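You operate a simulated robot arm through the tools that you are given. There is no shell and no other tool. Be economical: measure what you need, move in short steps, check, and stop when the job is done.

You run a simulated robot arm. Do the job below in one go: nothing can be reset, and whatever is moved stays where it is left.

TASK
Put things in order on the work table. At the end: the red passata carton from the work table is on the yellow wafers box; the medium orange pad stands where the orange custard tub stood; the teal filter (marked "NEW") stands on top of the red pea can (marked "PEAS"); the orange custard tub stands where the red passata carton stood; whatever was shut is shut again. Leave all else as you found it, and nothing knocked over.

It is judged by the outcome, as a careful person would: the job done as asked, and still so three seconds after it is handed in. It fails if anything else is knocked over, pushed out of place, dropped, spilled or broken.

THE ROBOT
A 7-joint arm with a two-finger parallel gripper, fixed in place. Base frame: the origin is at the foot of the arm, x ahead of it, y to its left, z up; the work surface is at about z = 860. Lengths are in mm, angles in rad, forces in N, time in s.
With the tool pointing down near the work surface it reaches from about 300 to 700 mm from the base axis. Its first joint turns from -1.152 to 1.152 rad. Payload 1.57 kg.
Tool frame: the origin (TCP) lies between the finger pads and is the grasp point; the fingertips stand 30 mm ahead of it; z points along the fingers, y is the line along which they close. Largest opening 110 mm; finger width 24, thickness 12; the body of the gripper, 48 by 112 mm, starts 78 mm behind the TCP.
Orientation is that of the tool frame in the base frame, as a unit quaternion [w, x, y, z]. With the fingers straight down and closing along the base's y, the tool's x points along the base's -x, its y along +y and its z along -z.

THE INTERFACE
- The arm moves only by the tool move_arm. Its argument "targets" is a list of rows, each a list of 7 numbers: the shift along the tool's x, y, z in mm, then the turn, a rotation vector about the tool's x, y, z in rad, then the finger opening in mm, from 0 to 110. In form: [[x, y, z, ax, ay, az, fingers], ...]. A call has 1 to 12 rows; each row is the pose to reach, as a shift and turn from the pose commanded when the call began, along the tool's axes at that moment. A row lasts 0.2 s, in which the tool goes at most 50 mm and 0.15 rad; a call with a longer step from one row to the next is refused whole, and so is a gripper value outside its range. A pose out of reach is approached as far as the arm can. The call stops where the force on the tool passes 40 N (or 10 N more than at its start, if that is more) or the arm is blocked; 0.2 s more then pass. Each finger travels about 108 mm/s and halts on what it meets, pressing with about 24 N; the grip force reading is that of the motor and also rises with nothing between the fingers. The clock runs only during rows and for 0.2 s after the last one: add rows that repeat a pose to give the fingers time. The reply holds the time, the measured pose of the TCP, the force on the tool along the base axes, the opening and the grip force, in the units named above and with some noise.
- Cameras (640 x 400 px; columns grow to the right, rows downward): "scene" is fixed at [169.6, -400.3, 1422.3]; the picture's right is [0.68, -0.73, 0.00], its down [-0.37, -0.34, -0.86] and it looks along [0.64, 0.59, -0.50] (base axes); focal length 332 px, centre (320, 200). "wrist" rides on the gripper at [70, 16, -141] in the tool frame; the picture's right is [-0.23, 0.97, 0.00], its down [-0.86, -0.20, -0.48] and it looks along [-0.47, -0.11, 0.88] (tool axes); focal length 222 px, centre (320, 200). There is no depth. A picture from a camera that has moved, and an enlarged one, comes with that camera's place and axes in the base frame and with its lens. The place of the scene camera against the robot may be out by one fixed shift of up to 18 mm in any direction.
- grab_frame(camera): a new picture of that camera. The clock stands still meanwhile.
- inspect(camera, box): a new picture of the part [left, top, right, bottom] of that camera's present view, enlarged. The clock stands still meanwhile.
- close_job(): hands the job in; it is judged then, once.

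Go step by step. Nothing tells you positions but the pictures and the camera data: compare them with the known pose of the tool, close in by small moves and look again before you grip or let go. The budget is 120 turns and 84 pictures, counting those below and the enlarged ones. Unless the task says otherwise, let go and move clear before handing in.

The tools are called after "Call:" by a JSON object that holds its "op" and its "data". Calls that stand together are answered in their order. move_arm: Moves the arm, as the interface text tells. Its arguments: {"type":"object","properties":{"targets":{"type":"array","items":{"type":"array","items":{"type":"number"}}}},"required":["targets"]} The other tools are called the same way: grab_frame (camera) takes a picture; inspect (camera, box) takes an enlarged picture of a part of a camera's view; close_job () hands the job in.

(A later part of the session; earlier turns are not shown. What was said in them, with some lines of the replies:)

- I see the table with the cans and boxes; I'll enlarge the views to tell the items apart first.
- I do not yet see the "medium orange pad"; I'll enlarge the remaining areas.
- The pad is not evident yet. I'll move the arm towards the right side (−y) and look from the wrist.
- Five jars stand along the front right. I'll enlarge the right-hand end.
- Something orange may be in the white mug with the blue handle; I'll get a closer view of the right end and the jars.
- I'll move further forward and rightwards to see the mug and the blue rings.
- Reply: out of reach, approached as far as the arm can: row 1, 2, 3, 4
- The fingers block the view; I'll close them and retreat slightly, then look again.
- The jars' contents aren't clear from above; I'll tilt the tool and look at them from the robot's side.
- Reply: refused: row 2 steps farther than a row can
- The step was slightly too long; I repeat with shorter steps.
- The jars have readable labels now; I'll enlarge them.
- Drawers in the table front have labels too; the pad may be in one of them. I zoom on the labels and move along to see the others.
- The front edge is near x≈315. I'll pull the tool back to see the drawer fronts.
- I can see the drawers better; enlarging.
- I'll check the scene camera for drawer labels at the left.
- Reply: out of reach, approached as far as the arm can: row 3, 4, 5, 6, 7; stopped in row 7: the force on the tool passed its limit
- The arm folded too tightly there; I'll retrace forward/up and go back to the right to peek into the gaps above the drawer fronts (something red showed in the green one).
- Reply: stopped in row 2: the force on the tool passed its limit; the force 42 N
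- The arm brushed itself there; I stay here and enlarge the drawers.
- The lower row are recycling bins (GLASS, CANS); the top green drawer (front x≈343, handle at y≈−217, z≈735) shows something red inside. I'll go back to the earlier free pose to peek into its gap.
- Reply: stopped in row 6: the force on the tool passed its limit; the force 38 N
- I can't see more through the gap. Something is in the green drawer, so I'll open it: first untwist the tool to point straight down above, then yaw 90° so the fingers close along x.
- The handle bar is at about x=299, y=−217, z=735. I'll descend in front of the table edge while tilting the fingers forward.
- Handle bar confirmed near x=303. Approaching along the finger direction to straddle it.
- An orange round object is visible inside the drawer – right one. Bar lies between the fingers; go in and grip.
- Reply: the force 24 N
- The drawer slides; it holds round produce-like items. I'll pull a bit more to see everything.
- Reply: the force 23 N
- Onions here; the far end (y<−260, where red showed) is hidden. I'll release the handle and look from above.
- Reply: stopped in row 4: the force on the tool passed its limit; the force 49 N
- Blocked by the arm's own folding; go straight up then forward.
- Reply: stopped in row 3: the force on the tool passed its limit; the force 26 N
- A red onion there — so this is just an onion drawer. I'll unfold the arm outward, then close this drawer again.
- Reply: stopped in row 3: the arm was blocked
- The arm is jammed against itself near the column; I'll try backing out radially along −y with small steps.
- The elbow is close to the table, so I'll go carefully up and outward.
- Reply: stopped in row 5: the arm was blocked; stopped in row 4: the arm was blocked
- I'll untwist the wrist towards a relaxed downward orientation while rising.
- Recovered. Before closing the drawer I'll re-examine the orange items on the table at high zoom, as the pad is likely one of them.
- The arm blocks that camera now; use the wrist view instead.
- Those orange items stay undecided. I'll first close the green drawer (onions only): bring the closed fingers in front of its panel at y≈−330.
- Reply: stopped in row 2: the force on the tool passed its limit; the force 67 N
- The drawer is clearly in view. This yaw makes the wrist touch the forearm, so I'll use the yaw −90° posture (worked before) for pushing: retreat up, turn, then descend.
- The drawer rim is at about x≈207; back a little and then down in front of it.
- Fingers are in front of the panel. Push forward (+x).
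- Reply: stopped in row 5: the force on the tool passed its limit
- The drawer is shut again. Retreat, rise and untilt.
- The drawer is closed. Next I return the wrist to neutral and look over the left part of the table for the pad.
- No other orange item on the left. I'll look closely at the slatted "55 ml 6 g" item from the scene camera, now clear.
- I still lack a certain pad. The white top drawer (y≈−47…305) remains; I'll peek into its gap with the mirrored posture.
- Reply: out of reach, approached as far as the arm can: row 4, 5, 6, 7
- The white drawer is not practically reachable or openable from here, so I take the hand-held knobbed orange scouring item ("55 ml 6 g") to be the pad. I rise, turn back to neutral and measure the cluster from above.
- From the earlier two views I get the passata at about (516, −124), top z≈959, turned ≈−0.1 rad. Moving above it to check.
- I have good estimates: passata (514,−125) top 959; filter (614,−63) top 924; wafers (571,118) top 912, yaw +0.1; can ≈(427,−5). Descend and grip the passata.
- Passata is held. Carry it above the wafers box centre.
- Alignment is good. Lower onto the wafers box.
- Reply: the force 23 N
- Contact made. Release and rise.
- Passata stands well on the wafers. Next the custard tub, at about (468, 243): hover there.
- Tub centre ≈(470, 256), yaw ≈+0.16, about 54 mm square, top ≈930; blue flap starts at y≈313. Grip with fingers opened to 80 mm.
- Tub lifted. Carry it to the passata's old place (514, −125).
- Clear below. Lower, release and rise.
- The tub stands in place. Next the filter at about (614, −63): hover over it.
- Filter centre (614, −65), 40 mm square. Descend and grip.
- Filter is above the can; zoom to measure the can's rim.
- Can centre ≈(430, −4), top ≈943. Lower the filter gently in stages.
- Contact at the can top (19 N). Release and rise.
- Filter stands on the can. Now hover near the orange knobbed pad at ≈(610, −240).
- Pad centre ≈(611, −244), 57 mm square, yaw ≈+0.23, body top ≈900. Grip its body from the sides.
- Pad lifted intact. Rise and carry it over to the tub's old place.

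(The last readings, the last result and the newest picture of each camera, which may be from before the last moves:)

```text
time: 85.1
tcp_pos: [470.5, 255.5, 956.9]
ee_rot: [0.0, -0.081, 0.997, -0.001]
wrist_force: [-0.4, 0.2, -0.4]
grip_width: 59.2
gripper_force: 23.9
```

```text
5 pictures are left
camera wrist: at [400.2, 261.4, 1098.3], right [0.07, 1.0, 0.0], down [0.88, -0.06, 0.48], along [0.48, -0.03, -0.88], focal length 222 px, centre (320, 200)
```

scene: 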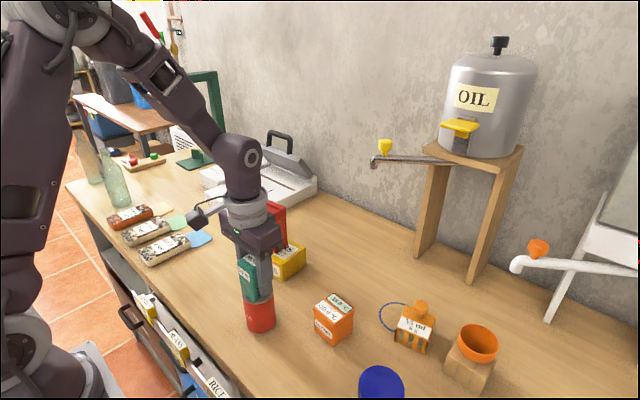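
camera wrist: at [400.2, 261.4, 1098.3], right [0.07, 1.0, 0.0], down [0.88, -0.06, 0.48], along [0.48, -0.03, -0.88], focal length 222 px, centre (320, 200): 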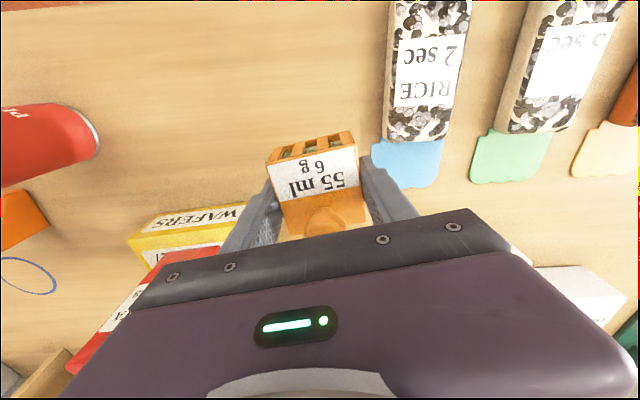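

Over the right spot. Lower, release with limited opening, and rise.

Call:
{"op": "move_arm", "data": {"targets": [[0, 0, 30, 0, 0, 0, 38], [0, 0, 50, 0, 0, 0, 38], [0, 0, 58, 0, 0, 0, 38], [0, 0, 60, 0, 0, 0, 38], [0, 0, 60, 0, 0, 0, 60], [0, 0, 60, 0, 0, 0, 74], [0, 0, 60, 0, 0, 0, 76], [0, 0, 20, 0, 0, 0, 76], [0, 0, -25, 0, 0, 0, 76], [0, 0, -70, 0, 0, 0, 76], [0, 0, -115, 0, 0, 0, 76], [0, 0, -150, 0, 0, 0, 76]]}}

Call:
{"op": "grab_frame", "data": {"camera": "scene"}}

Call:
{"op": "grab_frame", "data": {"camera": "wrist"}}

```text
time: 87.7
tcp_pos: [470.8, 256.2, 1107.7]
ee_rot: [-0.001, -0.08, 0.997, -0.001]
wrist_force: [0.1, -1.0, 0.9]
grip_width: 76.2
gripper_force: 0.1
```

```text
4 pictures are left
```

scene: 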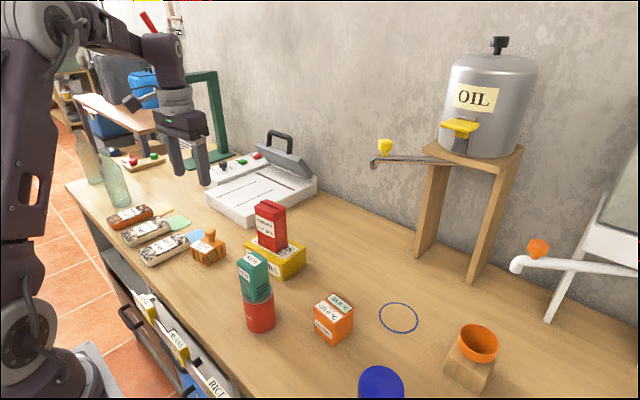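

```text
3 pictures are left
camera wrist: at [400.1, 262.0, 1248.3], right [0.07, 1.0, 0.0], down [0.88, -0.06, 0.48], along [0.48, -0.03, -0.88], focal length 222 px, centre (320, 200)
```

wrist: 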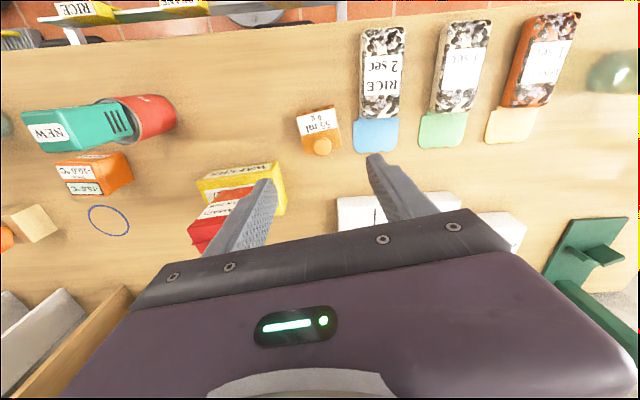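

Everything stands where it was asked to and the drawer I opened is shut again; the arm is clear, so I hand the job in.

Call:
{"op": "close_job", "data": {}}

```text
The job is handed in.
```

The job is handed in, with one identification I could not confirm: nothing was labelled "medium orange pad". I used the orange slatted item with a knob, marked "55 ml 6 g", because it was the only reachable thing that could fit.

- **Passata carton:** it stands on the yellow wafers box.
- **Pad (the "55 ml 6 g" item):** it stands where the custard tub stood.
- **Filter marked "NEW":** it stands on top of the pea can.
- **Custard tub:** it stands where the passata carton stood.
- **Drawer:** while looking for the pad I opened the upper green drawer under the table. It held only onions, and I pushed it shut again.

The arm touched itself or was blocked several times during the search. In the last pictures nothing was knocked over and nothing else looked moved.
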